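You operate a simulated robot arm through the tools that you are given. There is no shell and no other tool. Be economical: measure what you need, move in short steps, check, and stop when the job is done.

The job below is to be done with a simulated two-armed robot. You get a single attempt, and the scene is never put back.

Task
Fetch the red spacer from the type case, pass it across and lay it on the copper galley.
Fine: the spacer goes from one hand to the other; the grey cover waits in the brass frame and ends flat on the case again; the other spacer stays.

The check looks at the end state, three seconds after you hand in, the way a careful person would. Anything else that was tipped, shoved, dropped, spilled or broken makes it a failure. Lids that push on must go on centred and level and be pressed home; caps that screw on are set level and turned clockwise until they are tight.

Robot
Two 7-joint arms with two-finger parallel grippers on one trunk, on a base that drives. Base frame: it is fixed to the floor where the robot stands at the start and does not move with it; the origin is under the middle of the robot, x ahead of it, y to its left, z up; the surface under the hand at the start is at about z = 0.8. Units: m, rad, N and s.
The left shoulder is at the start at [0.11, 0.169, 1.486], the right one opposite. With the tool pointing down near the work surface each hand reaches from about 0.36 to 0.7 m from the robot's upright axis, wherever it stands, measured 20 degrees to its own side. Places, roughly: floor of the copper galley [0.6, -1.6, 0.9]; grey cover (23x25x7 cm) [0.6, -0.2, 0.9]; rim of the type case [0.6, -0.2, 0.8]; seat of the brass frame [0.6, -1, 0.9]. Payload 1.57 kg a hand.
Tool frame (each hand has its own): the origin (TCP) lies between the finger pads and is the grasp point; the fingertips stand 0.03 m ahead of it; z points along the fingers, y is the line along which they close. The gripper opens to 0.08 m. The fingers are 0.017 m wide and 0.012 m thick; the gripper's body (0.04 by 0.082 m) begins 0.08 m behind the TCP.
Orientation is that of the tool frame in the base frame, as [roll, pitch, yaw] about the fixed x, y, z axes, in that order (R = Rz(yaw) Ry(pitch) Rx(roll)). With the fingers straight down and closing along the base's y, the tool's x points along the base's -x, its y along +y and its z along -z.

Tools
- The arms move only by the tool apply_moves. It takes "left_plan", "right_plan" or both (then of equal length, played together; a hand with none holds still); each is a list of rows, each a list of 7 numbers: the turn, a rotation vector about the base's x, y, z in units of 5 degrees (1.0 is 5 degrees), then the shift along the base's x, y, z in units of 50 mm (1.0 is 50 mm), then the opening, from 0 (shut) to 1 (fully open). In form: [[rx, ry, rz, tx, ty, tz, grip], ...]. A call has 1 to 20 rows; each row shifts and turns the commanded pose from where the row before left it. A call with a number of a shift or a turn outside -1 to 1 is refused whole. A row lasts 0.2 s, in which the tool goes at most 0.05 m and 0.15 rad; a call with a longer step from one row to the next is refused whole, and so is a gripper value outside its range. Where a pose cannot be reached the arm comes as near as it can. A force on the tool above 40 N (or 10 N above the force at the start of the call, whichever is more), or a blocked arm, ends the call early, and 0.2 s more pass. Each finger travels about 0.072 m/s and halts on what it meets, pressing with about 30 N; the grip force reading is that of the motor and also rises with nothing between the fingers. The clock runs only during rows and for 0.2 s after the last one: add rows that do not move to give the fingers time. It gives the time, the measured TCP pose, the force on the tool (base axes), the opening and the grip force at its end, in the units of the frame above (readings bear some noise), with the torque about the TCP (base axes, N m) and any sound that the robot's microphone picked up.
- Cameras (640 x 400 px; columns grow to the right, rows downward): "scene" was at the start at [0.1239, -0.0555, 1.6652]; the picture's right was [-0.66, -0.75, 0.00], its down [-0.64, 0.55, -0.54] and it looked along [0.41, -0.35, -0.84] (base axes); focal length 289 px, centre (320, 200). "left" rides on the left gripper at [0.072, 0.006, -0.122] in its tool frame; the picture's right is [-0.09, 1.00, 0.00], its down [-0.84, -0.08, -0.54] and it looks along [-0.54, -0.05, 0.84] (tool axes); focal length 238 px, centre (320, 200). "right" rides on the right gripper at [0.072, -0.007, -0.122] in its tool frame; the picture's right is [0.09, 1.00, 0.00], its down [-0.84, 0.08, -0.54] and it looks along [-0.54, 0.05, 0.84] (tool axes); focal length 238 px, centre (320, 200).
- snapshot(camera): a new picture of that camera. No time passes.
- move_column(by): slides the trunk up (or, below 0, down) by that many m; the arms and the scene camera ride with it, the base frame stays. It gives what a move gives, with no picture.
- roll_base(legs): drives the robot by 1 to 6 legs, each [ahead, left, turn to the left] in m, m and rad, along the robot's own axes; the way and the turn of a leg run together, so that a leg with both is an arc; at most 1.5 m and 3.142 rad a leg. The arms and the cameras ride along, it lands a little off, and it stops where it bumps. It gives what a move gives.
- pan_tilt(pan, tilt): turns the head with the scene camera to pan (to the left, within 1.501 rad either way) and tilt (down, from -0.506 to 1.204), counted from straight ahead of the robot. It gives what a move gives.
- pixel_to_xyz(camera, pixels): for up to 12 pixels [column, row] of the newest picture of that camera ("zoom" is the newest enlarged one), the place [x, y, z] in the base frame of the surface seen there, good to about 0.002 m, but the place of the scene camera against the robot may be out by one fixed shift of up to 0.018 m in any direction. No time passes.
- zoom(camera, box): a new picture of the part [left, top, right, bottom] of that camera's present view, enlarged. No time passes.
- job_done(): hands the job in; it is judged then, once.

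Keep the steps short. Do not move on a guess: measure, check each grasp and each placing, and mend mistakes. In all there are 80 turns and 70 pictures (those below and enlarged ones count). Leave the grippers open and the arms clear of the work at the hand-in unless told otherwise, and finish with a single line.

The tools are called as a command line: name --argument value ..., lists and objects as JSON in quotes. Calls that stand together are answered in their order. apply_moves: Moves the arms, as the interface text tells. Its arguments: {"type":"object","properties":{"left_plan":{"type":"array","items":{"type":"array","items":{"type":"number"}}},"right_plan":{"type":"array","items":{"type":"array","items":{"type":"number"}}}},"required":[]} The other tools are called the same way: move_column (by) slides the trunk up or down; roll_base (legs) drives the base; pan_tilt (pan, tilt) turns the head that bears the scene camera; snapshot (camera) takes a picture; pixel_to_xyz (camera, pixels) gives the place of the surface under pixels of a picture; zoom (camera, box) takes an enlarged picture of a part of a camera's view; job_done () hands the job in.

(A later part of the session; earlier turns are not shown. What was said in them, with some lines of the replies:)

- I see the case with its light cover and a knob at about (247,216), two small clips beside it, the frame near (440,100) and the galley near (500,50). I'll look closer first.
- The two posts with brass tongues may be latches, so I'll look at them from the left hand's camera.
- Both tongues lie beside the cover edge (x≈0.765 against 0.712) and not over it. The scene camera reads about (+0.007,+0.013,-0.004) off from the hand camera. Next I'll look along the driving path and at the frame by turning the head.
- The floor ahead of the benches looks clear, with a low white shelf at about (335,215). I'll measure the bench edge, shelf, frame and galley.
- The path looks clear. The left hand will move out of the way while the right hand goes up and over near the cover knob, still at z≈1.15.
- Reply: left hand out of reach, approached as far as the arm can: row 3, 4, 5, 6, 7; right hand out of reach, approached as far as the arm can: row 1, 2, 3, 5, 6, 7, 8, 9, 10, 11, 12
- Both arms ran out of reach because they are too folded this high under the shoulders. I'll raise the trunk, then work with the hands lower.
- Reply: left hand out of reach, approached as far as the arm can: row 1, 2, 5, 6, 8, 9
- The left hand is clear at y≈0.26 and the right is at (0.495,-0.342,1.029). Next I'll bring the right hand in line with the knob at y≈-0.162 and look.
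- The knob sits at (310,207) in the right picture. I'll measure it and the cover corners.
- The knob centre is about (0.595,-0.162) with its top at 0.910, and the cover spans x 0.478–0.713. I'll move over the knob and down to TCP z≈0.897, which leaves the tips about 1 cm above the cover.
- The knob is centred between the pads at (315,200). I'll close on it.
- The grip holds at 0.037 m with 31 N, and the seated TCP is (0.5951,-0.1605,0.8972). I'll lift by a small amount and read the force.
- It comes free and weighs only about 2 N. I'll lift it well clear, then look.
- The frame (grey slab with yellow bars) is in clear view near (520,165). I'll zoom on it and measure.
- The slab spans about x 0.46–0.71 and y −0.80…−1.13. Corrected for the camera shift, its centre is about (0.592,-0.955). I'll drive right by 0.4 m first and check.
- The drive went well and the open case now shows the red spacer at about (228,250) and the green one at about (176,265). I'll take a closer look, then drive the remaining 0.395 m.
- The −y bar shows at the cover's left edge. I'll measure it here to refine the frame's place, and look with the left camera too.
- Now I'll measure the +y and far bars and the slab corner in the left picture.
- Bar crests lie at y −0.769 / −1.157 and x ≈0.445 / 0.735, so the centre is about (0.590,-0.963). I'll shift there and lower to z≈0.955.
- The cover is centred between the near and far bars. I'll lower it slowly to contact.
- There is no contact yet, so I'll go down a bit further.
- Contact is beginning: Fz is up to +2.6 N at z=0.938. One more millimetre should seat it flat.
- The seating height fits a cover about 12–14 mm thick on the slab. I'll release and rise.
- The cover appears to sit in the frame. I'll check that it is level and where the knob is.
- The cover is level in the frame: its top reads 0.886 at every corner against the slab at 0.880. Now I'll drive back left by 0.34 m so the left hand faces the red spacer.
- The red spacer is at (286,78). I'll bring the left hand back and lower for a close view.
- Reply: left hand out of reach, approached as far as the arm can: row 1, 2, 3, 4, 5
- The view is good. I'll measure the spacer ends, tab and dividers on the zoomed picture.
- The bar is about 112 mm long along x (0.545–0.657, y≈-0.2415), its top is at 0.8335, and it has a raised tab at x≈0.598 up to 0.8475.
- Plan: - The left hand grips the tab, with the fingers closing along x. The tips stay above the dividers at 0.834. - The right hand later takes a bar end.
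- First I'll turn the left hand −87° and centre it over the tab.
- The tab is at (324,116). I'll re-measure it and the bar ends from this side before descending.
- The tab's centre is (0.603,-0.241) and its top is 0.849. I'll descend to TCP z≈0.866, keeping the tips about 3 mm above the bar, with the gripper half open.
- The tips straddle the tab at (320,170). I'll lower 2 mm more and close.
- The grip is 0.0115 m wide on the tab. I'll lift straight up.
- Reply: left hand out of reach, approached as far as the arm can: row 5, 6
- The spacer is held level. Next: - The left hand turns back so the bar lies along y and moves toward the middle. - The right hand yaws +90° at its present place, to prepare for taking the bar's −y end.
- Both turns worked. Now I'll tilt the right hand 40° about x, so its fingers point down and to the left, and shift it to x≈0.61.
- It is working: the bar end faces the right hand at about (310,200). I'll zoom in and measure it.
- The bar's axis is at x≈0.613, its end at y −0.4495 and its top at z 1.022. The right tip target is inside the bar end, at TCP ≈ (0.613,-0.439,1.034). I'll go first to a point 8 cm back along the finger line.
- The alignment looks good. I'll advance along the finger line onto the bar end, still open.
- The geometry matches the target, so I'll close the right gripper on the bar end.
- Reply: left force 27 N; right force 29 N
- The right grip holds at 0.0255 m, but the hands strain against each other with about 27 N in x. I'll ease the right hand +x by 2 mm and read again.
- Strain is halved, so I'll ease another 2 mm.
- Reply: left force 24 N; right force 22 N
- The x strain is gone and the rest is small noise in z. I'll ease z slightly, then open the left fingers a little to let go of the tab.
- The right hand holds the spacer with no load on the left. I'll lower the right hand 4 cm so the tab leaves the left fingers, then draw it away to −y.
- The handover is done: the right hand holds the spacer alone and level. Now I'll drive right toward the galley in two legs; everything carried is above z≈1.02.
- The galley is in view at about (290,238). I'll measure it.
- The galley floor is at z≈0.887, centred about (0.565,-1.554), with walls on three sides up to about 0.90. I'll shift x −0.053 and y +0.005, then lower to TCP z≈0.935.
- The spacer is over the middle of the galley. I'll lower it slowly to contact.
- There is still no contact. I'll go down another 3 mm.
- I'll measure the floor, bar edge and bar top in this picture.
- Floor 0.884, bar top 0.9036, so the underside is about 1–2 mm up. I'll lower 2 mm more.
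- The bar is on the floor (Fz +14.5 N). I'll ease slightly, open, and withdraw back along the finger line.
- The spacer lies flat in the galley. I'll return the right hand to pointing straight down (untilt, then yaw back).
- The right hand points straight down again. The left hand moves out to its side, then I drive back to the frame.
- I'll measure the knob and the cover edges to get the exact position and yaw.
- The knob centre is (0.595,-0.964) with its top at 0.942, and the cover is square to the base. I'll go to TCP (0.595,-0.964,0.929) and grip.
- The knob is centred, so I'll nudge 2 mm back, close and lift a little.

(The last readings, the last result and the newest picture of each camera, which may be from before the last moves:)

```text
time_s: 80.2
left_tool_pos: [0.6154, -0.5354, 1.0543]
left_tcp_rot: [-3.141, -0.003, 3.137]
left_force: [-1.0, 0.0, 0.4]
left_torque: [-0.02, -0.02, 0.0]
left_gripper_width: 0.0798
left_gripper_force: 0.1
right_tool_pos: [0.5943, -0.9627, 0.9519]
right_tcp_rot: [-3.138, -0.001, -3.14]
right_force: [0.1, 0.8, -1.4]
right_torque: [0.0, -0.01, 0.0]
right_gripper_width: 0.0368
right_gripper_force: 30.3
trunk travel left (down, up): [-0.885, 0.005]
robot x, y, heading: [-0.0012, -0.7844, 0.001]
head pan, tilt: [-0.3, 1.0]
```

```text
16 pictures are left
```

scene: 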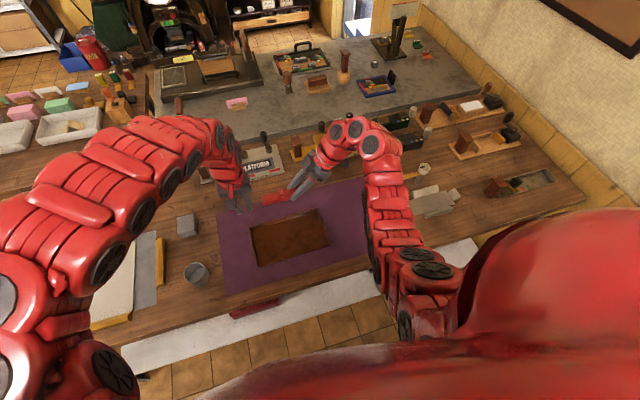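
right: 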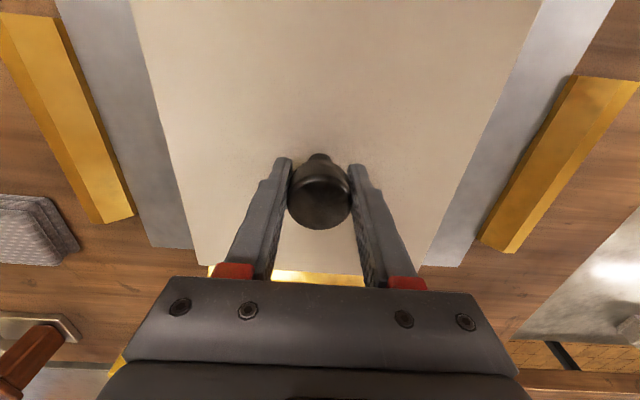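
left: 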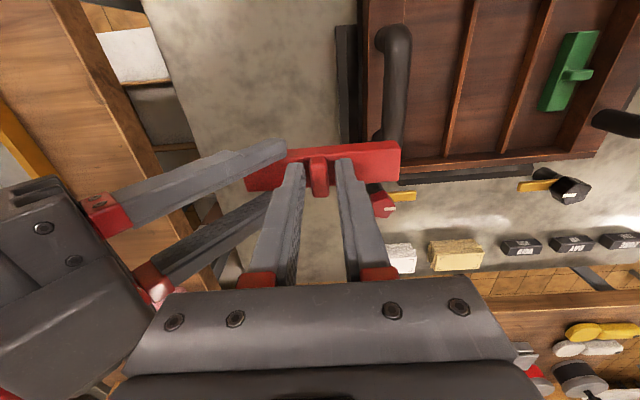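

It is lifted cleanly with the same grip as before. I'll raise it to z≈1.07 and drive back to the case.

apply_moves --right_plan '[[0, 0, 0, 0, 0, 0.8, 0], [0, 0, 0, 0, 0, 0.8, 0], [0, 0, 0, 0, 0, 0.8, 0], [0, 0, 0, 0, 0, 0, 0]]'

roll_base --legs '[[0, 0.4, 0], [0, 0.4, 0]]'

snapshot --camera "scene"

snapshot --camera "right"

```text
time_s: 81.2
left_tool_pos: [0.6168, -0.5346, 1.0559]
left_tcp_rot: [-3.141, -0.003, 3.137]
left_force: [-0.6, -0.5, 0.0]
left_torque: [-0.03, 0.04, -0.01]
left_gripper_width: 0.0798
left_gripper_force: 0.1
right_tool_pos: [0.5941, -0.9639, 1.072]
right_tcp_rot: [-3.138, 0.0, 3.141]
right_force: [-0.2, -0.2, -2.5]
right_torque: [0.03, 0.01, -0.02]
right_gripper_width: 0.0368
right_gripper_force: 30.0
trunk travel left (down, up): [-0.885, 0.005]
robot x, y, heading: [-0.0004, -0.7818, -0.0]
head pan, tilt: [-0.3, 1.0]
```

```text
time_s: 85.7
left_tool_pos: [0.6173, 0.259, 1.0556]
left_tcp_rot: [3.141, -0.004, 3.138]
left_force: [0.9, 1.1, -0.5]
left_torque: [0.01, 0.0, 0.0]
left_gripper_width: 0.0801
left_gripper_force: 0.1
right_tool_pos: [0.5945, -0.1697, 1.0711]
right_tcp_rot: [-3.138, 0.0, 3.141]
right_force: [0.5, -1.3, -1.3]
right_torque: [-0.01, 0.02, 0.02]
right_gripper_width: 0.0368
right_gripper_force: 30.1
trunk travel left (down, up): [-0.885, 0.005]
robot x, y, heading: [0.0035, 0.0127, -0.002]
head pan, tilt: [-0.3, 1.0]
```

```text
15 pictures are left
```

scene: 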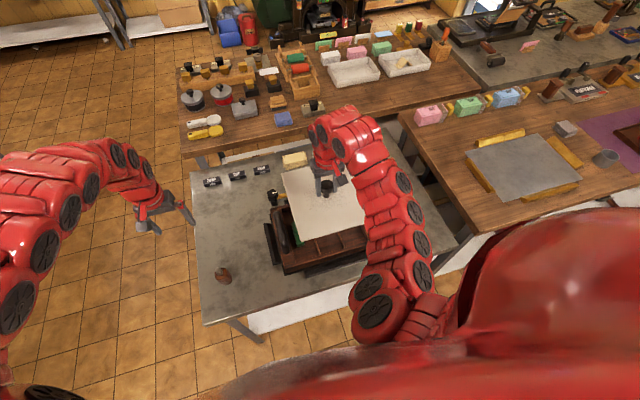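

```text
14 pictures are left
```

right: 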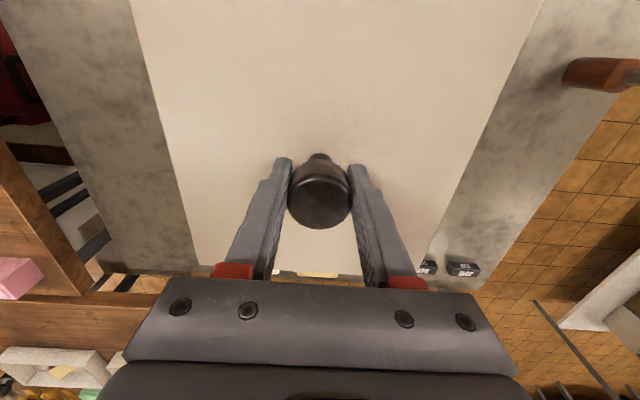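

The grip picture matches the original. I'll shift to the original seat line (0.595,-0.1605) and lower to z≈0.925, then compare the handles in the picture with the first lift.

apply_moves --right_plan '[[0, 0, 0, 0.01, 0.18, 0, 0], [0, 0, 0, 0, 0, 0, 0], [0, 0, 0, 0, 0, -0.8, 0], [0, 0, 0, 0, 0, -0.8, 0], [0, 0, 0, 0, 0, -0.8, 0], [0, 0, 0, 0, 0, -0.52, 0], [0, 0, 0, 0, 0, 0, 0]]'

snapshot --camera "right"

```text
time_s: 87.3
left_tool_pos: [0.617, 0.259, 1.055]
left_tcp_rot: [3.141, -0.003, 3.136]
left_force: [0.0, -1.2, 0.0]
left_torque: [0.01, -0.02, -0.02]
left_gripper_width: 0.0802
left_gripper_force: 0.1
right_tool_pos: [0.5959, -0.1615, 0.9249]
right_tcp_rot: [-3.137, 0.003, 3.141]
right_force: [-0.2, -0.9, -2.0]
right_torque: [-0.03, 0.0, -0.03]
right_gripper_width: 0.0367
right_gripper_force: 29.7
trunk travel left (down, up): [-0.885, 0.005]
robot x, y, heading: [0.0028, 0.0093, -0.002]
head pan, tilt: [-0.3, 1.0]
```

```text
13 pictures are left
```

right: 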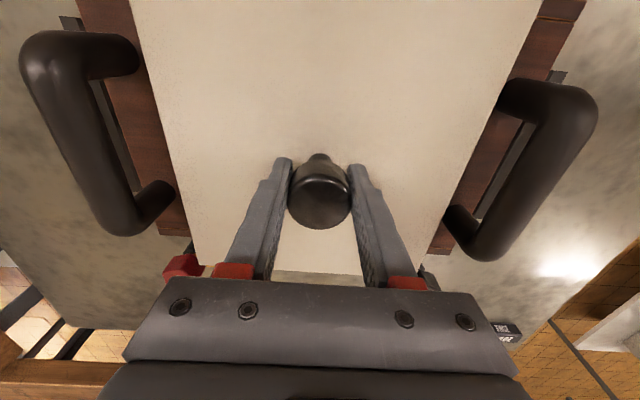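

The cover is symmetric between the handles. I'll lower to z≈0.9125, the same height as the earlier lift picture.

apply_moves --right_plan '[[0, 0, 0, -0.01, 0.01, -0.15, 0], [0, 0, 0, 0, 0, -0.1, 0], [0, 0, 0, 0, 0, 0, 0]]'

snapshot --camera "right"

```text
time_s: 88.1
left_tool_pos: [0.6167, 0.2593, 1.0564]
left_tcp_rot: [-3.141, -0.004, 3.137]
left_force: [0.6, -0.8, 0.2]
left_torque: [-0.03, -0.02, -0.01]
left_gripper_width: 0.08
left_gripper_force: 0.1
right_tool_pos: [0.5945, -0.1608, 0.9138]
right_tcp_rot: [-3.137, 0.001, -3.141]
right_force: [-0.9, 0.0, -1.0]
right_torque: [-0.03, -0.01, 0.01]
right_gripper_width: 0.0369
right_gripper_force: 30.1
trunk travel left (down, up): [-0.885, 0.005]
robot x, y, heading: [0.0007, 0.0081, -0.001]
head pan, tilt: [-0.3, 1.0]
```

```text
12 pictures are left
```

right: 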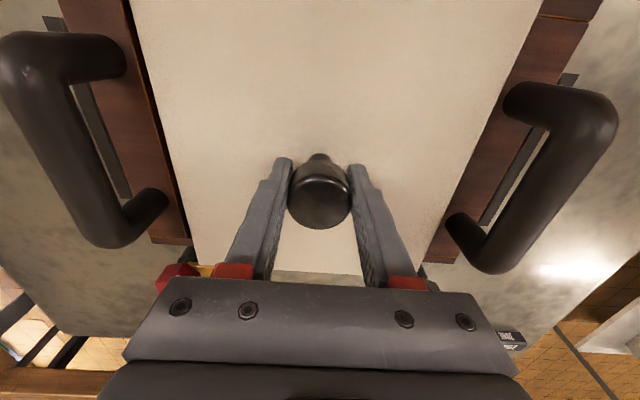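

This matches the earlier lift picture almost pixel for pixel. I'll lower gently to contact.

apply_moves --right_plan '[[0, 0, 0, 0, 0, -0.1, 0], [0, 0, 0, 0, 0, -0.1, 0], [0, 0, 0, 0, 0, -0.08, 0], [0, 0, 0, 0, 0, 0, 0]]'

```text
time_s: 89.1
left_tool_pos: [0.6164, 0.2596, 1.0553]
left_tcp_rot: [-3.141, -0.003, 3.138]
left_force: [-0.4, 0.4, 0.2]
left_torque: [-0.02, -0.02, -0.01]
left_gripper_width: 0.08
left_gripper_force: 0.2
right_tool_pos: [0.5961, -0.1597, 0.8995]
right_tcp_rot: [-3.139, 0.002, -3.141]
right_force: [0.0, -0.1, -1.8]
right_torque: [-0.02, -0.02, -0.02]
right_gripper_width: 0.037
right_gripper_force: 30.2
trunk travel left (down, up): [-0.885, 0.005]
robot x, y, heading: [0.001, 0.0117, 0.002]
head pan, tilt: [-0.3, 1.0]
```

apply_moves --right_plan '[[0, 0, 0, 0, 0, -0.04, 0], [0, 0, 0, 0, 0, -0.03, 0], [0, 0, 0, 0, 0, 0, 0]]'

```text
time_s: 89.9
left_tool_pos: [0.6163, 0.2597, 1.0565]
left_tcp_rot: [-3.142, -0.003, 3.135]
left_force: [-1.0, 0.9, 0.9]
left_torque: [0.01, -0.02, -0.06]
left_gripper_width: 0.0801
left_gripper_force: 0.0
right_tool_pos: [0.5961, -0.1593, 0.8973]
right_tcp_rot: [-3.136, 0.003, 3.142]
right_force: [1.5, -2.9, 10.1]
right_torque: [0.16, 0.21, 0.06]
right_gripper_width: 0.0368
right_gripper_force: 30.5
trunk travel left (down, up): [-0.885, 0.005]
robot x, y, heading: [0.0021, 0.0098, -0.007]
head pan, tilt: [-0.3, 1.0]
```

Contact came at z=0.8973, which is the original seated height, with +10 N. I'll release and rise.

apply_moves --right_plan '[[0, 0, 0, 0, 0, 0, 1], [0, 0, 0, 0, 0, 0, 1], [0, 0, 0, 0, 0, 0, 1], [0, 0, 0, 0, 0, 0, 1], [0, 0, 0, 0, 0, 0.4, 1], [0, 0, 0, 0, 0, 0.9, 1], [0, 0, 0, 0, 0, 0.9, 1], [0, 0, 0, -0.6, 0, 0.5, 1], [0, 0, 0, -0.6, 0, 0, 1], [0, 0, 0, -0.6, 0, 0, 1], [0, 0, 0, 0, 0, 0, 1]]'

snapshot --camera "right"

```text
time_s: 92.3
left_tool_pos: [0.6172, 0.2586, 1.0559]
left_tcp_rot: [3.141, -0.005, 3.138]
left_force: [-0.6, 0.5, 0.3]
left_torque: [-0.01, -0.03, -0.01]
left_gripper_width: 0.08
left_gripper_force: 0.0
right_tool_pos: [0.5043, -0.1584, 1.0304]
right_tcp_rot: [-3.138, 0.002, -3.141]
right_force: [-0.2, -0.2, 0.1]
right_torque: [0.02, -0.01, 0.04]
right_gripper_width: 0.0799
right_gripper_force: 0.1
trunk travel left (down, up): [-0.885, 0.005]
robot x, y, heading: [0.0025, 0.0135, -0.004]
head pan, tilt: [-0.3, 1.0]
```

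```text
11 pictures are left
```

right: 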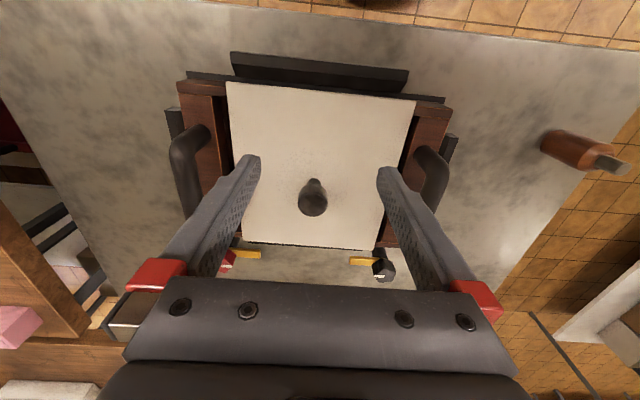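

I'll check that it is level and centred against the original figures.

pixel_to_xyz --camera "right" --pixels '[[313, 200], [298, 196], [328, 196], [232, 88], [410, 104], [250, 236], [372, 246], [320, 100], [320, 240], [240, 130], [392, 160]]'

zoom --camera "right" --box '[160, 40, 460, 300]'

```text
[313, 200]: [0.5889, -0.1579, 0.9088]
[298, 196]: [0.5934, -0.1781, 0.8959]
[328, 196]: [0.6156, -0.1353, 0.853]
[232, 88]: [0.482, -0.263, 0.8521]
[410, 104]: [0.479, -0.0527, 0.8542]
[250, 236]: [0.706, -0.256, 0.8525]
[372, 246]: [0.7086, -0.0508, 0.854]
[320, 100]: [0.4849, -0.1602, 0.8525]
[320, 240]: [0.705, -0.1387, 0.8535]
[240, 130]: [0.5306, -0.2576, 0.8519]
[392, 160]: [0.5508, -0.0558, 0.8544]
```

```text
1.54 times, centred on (310, 170) of right
```

zoom: 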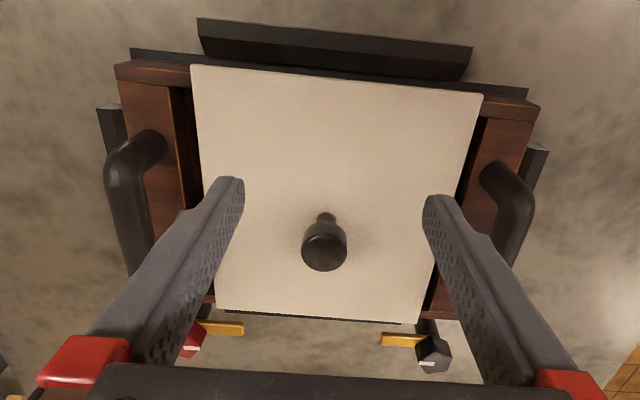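

The −y side reads 0.852, the +y side 0.854, and the cover sits perhaps 3 mm to +y. I'll look closely at both gaps.

zoom --camera "right" --box '[380, 80, 470, 140]'

zoom --camera "right" --box '[170, 65, 260, 125]'

```text
6.67 times, centred on (425, 110) of right
```

zoom: 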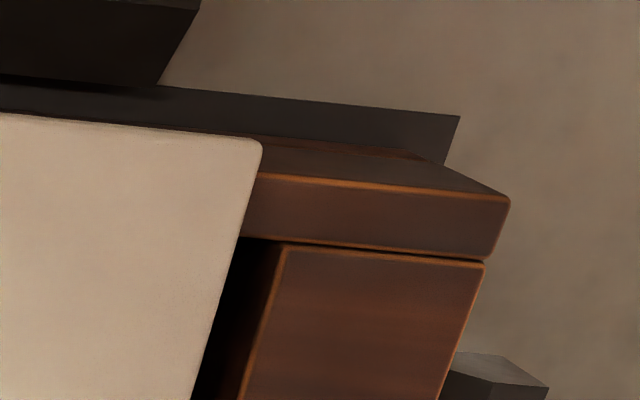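

```text
6.67 times, centred on (215, 95) of right
```

zoom: 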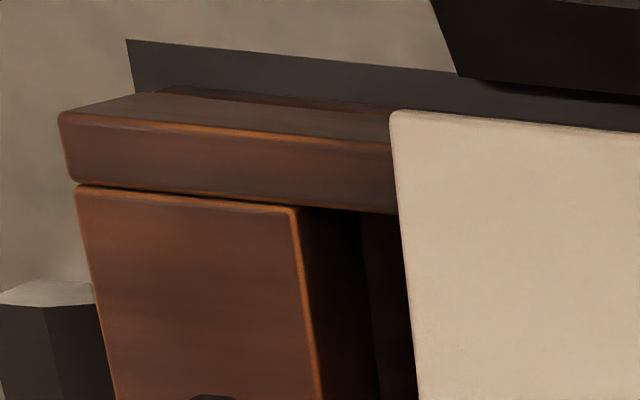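

I'll measure the case's inner wall edges on both sides to judge the centring.

pixel_to_xyz --camera "right" --pixels '[[213, 100], [424, 119], [186, 95], [451, 118], [231, 100], [411, 118], [181, 83], [455, 108], [233, 84], [416, 102]]'

```text
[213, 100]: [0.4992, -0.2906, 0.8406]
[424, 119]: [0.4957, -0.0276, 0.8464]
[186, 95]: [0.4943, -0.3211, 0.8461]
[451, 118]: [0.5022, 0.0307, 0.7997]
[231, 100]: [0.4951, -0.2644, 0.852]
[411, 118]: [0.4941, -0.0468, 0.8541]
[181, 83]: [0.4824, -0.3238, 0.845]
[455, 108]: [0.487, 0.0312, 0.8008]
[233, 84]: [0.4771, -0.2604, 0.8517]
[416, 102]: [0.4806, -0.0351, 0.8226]
```

The case's inner walls centre at y≈-0.159, but the cover edges differ by 2 mm in height and it sits about 3 mm to +y of its first place. I'll grip again, lift a few mm, shift −3 mm in y and re-seat.

apply_moves --right_plan '[[0, 0, 0, 0.9, 0, 0, 1], [0, 0, 0, 0.9, 0, 0, 1], [0, 0, 0, 0, 0, 0, 1], [0, 0, 0, 0, 0, -0.9, 1], [0, 0, 0, 0, 0, -0.9, 1], [0, 0, 0, 0, 0, -0.82, 1], [0, 0, 0, 0, 0, 0, 1], [0, 0, 0, 0, 0, 0, 0], [0, 0, 0, 0, 0, 0, 0], [0, 0, 0, 0, 0, 0, 0], [0, 0, 0, 0, 0, 0, 0], [0, 0, 0, 0, 0, 0, 0], [0, 0, 0, 0, 0, 0.16, 0], [0, 0, 0, 0, 0, 0, 0]]'

```text
time_s: 95.3
left_tool_pos: [0.618, 0.2596, 1.0553]
left_tcp_rot: [-3.14, -0.005, 3.135]
left_force: [0.9, 0.6, -0.8]
left_torque: [0.01, 0.02, -0.04]
left_gripper_width: 0.0801
left_gripper_force: 0.0
right_tool_pos: [0.595, -0.1589, 0.9065]
right_tcp_rot: [-3.139, 0.0, 3.14]
right_force: [0.4, 0.1, -1.6]
right_torque: [0.03, 0.02, 0.0]
right_gripper_width: 0.0366
right_gripper_force: 29.8
trunk travel left (down, up): [-0.885, 0.005]
robot x, y, heading: [0.0027, 0.0134, 0.003]
head pan, tilt: [-0.3, 1.0]
```

The cover is lifted. I'll shift 2.5 mm toward −y, take out the tiny roll residue, and lower slowly.

apply_moves --right_plan '[[0.04, 0, 0, 0, -0.05, 0, 0], [0, 0, 0, 0, 0, 0, 0], [0, 0, 0, 0, 0, -0.08, 0], [0, 0, 0, 0, 0, -0.08, 0], [0, 0, 0, 0, 0, -0.05, 0], [0, 0, 0, 0, 0, 0, 0]]'

```text
time_s: 96.7
left_tool_pos: [0.6174, 0.2588, 1.0573]
left_tcp_rot: [3.141, -0.002, 3.134]
left_force: [0.7, 0.6, 0.2]
left_torque: [0.0, -0.01, -0.02]
left_gripper_width: 0.0799
left_gripper_force: 0.0
right_tool_pos: [0.5953, -0.1612, 0.9004]
right_tcp_rot: [3.14, 0.005, -3.141]
right_force: [2.2, -1.2, 14.4]
right_torque: [0.14, 0.39, 0.06]
right_gripper_width: 0.0366
right_gripper_force: 30.0
trunk travel left (down, up): [-0.885, 0.005]
robot x, y, heading: [0.0031, 0.0106, -0.001]
head pan, tilt: [-0.3, 1.0]
```

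Contact at +14 N. I'll release, rise and inspect.

apply_moves --right_plan '[[0, 0, 0, 0, 0, 0, 1], [0, 0, 0, 0, 0, 0, 1], [0, 0, 0, 0, 0, 0, 1], [0, 0, 0, 0, 0, 0, 1], [0, 0, 0, 0, 0, 0.4, 1], [0, 0, 0, 0, 0, 0.9, 1], [0, 0, 0, 0, 0, 0.9, 1], [0, 0, 0, -0.6, 0, 0.4, 1], [0, 0, 0, -0.6, 0, 0, 1], [0, 0, 0, -0.7, 0, 0, 1], [0, 0, 0, 0, 0, 0, 1]]'

zoom --camera "right" --box '[160, 40, 460, 300]'

snapshot --camera "right"

pixel_to_xyz --camera "right" --pixels '[[235, 95], [405, 110], [250, 230], [370, 238], [320, 100], [320, 235], [240, 130], [390, 160], [311, 205], [213, 100], [424, 119]]'

```text
time_s: 99.1
left_tool_pos: [0.6166, 0.2601, 1.0555]
left_tcp_rot: [-3.14, -0.005, 3.134]
left_force: [0.1, 0.1, -1.4]
left_torque: [-0.01, 0.02, 0.0]
left_gripper_width: 0.0802
left_gripper_force: 0.0
right_tool_pos: [0.5002, -0.162, 1.0289]
right_tcp_rot: [3.141, 0.001, 3.141]
right_force: [0.8, -0.3, -0.4]
right_torque: [-0.03, 0.02, 0.01]
right_gripper_width: 0.0798
right_gripper_force: 0.1
trunk travel left (down, up): [-0.885, 0.005]
robot x, y, heading: [0.0032, 0.0114, -0.002]
head pan, tilt: [-0.3, 1.0]
```

```text
1.54 times, centred on (310, 170) of right
```

zoom: 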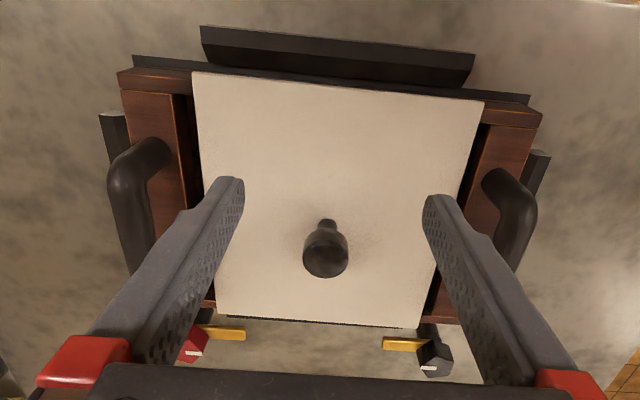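

```text
6 pictures are left
```

right: 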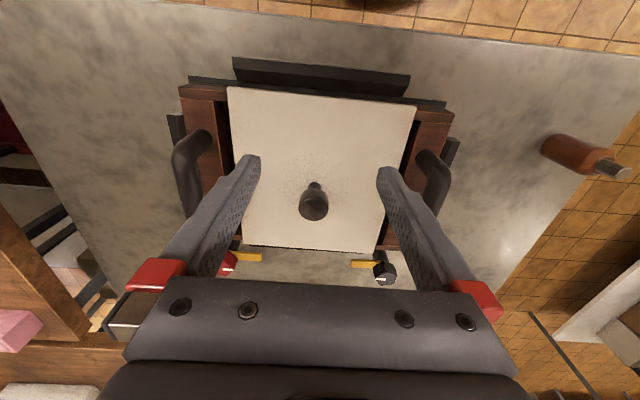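

```text
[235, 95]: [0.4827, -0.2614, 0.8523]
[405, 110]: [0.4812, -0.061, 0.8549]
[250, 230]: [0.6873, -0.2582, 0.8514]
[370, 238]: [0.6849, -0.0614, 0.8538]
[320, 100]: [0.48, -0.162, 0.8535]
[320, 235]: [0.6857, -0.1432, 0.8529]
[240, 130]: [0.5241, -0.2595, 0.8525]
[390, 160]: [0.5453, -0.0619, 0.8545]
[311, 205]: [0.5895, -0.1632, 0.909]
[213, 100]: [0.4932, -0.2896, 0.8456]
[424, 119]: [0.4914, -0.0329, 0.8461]
```

The cover now sits within about 2 mm of its first place. I'll move the right hand aside and use the scene camera, which read 0.8605/0.8604/0.8601 at the corners originally, to check it is level.

apply_moves --right_plan '[[0, 0, 0, 0, -1, 0, 1], [0, 0, 0, 0, -1, 0, 1], [0, 0, 0, 0, -1, 0, 1], [0, 0, 0, 0, -1, 0, 1], [0, 0, 0, 0, -1, 0, 1], [0, 0, 0, 0, -1, 0, 1], [0, 0, 0, 0, -1, 0, 1], [0, 0, 0, 0, 0, 0, 1]]'

pan_tilt --pan -0.5 --tilt 1.0

snapshot --camera "scene"

```text
time_s: 100.9
left_tool_pos: [0.6158, 0.2593, 1.0557]
left_tcp_rot: [-3.141, -0.002, 3.135]
left_force: [0.3, 0.2, 0.1]
left_torque: [-0.02, 0.0, 0.04]
left_gripper_width: 0.0799
left_gripper_force: 0.2
right_tool_pos: [0.4981, -0.5119, 1.0276]
right_tcp_rot: [-3.139, 0.0, 3.141]
right_force: [-0.8, 0.8, -0.3]
right_torque: [0.0, -0.03, 0.01]
right_gripper_width: 0.0801
right_gripper_force: 0.0
trunk travel left (down, up): [-0.885, 0.005]
robot x, y, heading: [0.0039, 0.0114, 0.001]
head pan, tilt: [-0.3, 1.0]
```

```text
time_s: 101.7
left_tool_pos: [0.6154, 0.2603, 1.0553]
left_tcp_rot: [3.141, -0.002, 3.136]
left_force: [-0.4, 1.3, 0.1]
left_torque: [0.02, 0.01, 0.02]
left_gripper_width: 0.0799
left_gripper_force: 0.1
right_tool_pos: [0.499, -0.5114, 1.0288]
right_tcp_rot: [3.141, 0.002, -3.141]
right_force: [0.8, 0.0, -0.4]
right_torque: [0.01, -0.02, -0.02]
right_gripper_width: 0.0801
right_gripper_force: 0.1
trunk travel left (down, up): [-0.885, 0.005]
robot x, y, heading: [0.0058, 0.0101, -0.004]
head pan, tilt: [-0.499, 1.0]
```

```text
5 pictures are left
```

scene: 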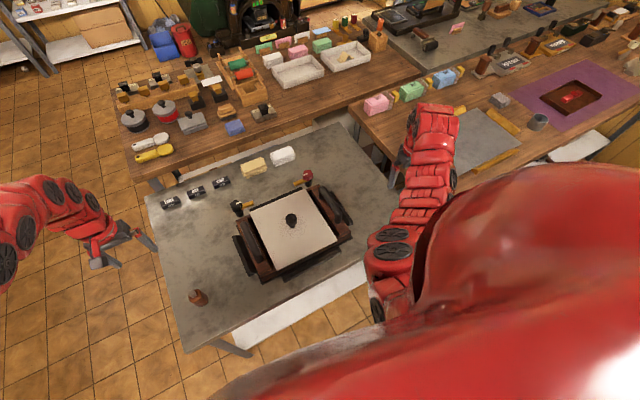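

The red spacer is visible in the galley. I'll zoom on the case and measure the cover's corners and the rim.

zoom --camera "scene" --box '[220, 165, 370, 290]'

pixel_to_xyz --camera "scene" --pixels '[[254, 215], [306, 194], [334, 236], [272, 266], [280, 205], [305, 250], [263, 240], [320, 215], [292, 216], [250, 230], [325, 200]]'

```text
3.20 times, centred on (295, 228) of scene
```

zoom: 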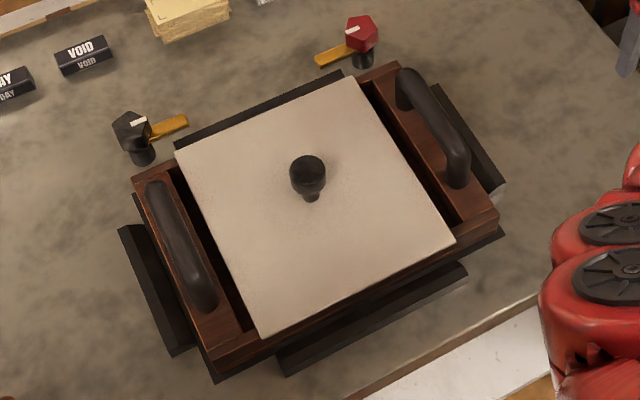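

```text
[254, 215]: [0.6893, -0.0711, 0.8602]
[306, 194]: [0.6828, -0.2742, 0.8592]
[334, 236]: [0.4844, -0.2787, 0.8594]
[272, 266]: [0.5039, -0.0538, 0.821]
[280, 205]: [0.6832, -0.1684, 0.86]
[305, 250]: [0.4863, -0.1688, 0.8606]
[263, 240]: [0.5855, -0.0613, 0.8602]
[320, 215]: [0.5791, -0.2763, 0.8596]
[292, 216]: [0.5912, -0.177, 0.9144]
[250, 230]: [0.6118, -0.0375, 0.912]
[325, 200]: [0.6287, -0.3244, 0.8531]
```

The cover is flat: scene heights are 0.859–0.861 on all sides, against 0.860 originally. It is back in place, the tongues are as before, the red spacer lies in the galley, and both hands are open and clear, so I'm handing in.

job_done

```text
The job is handed in.
```

The red spacer went from the left hand to the right and now lies flat in the copper galley, the grey cover is back flat on the type case within about 2 mm of where it started, and the green spacer was not touched.
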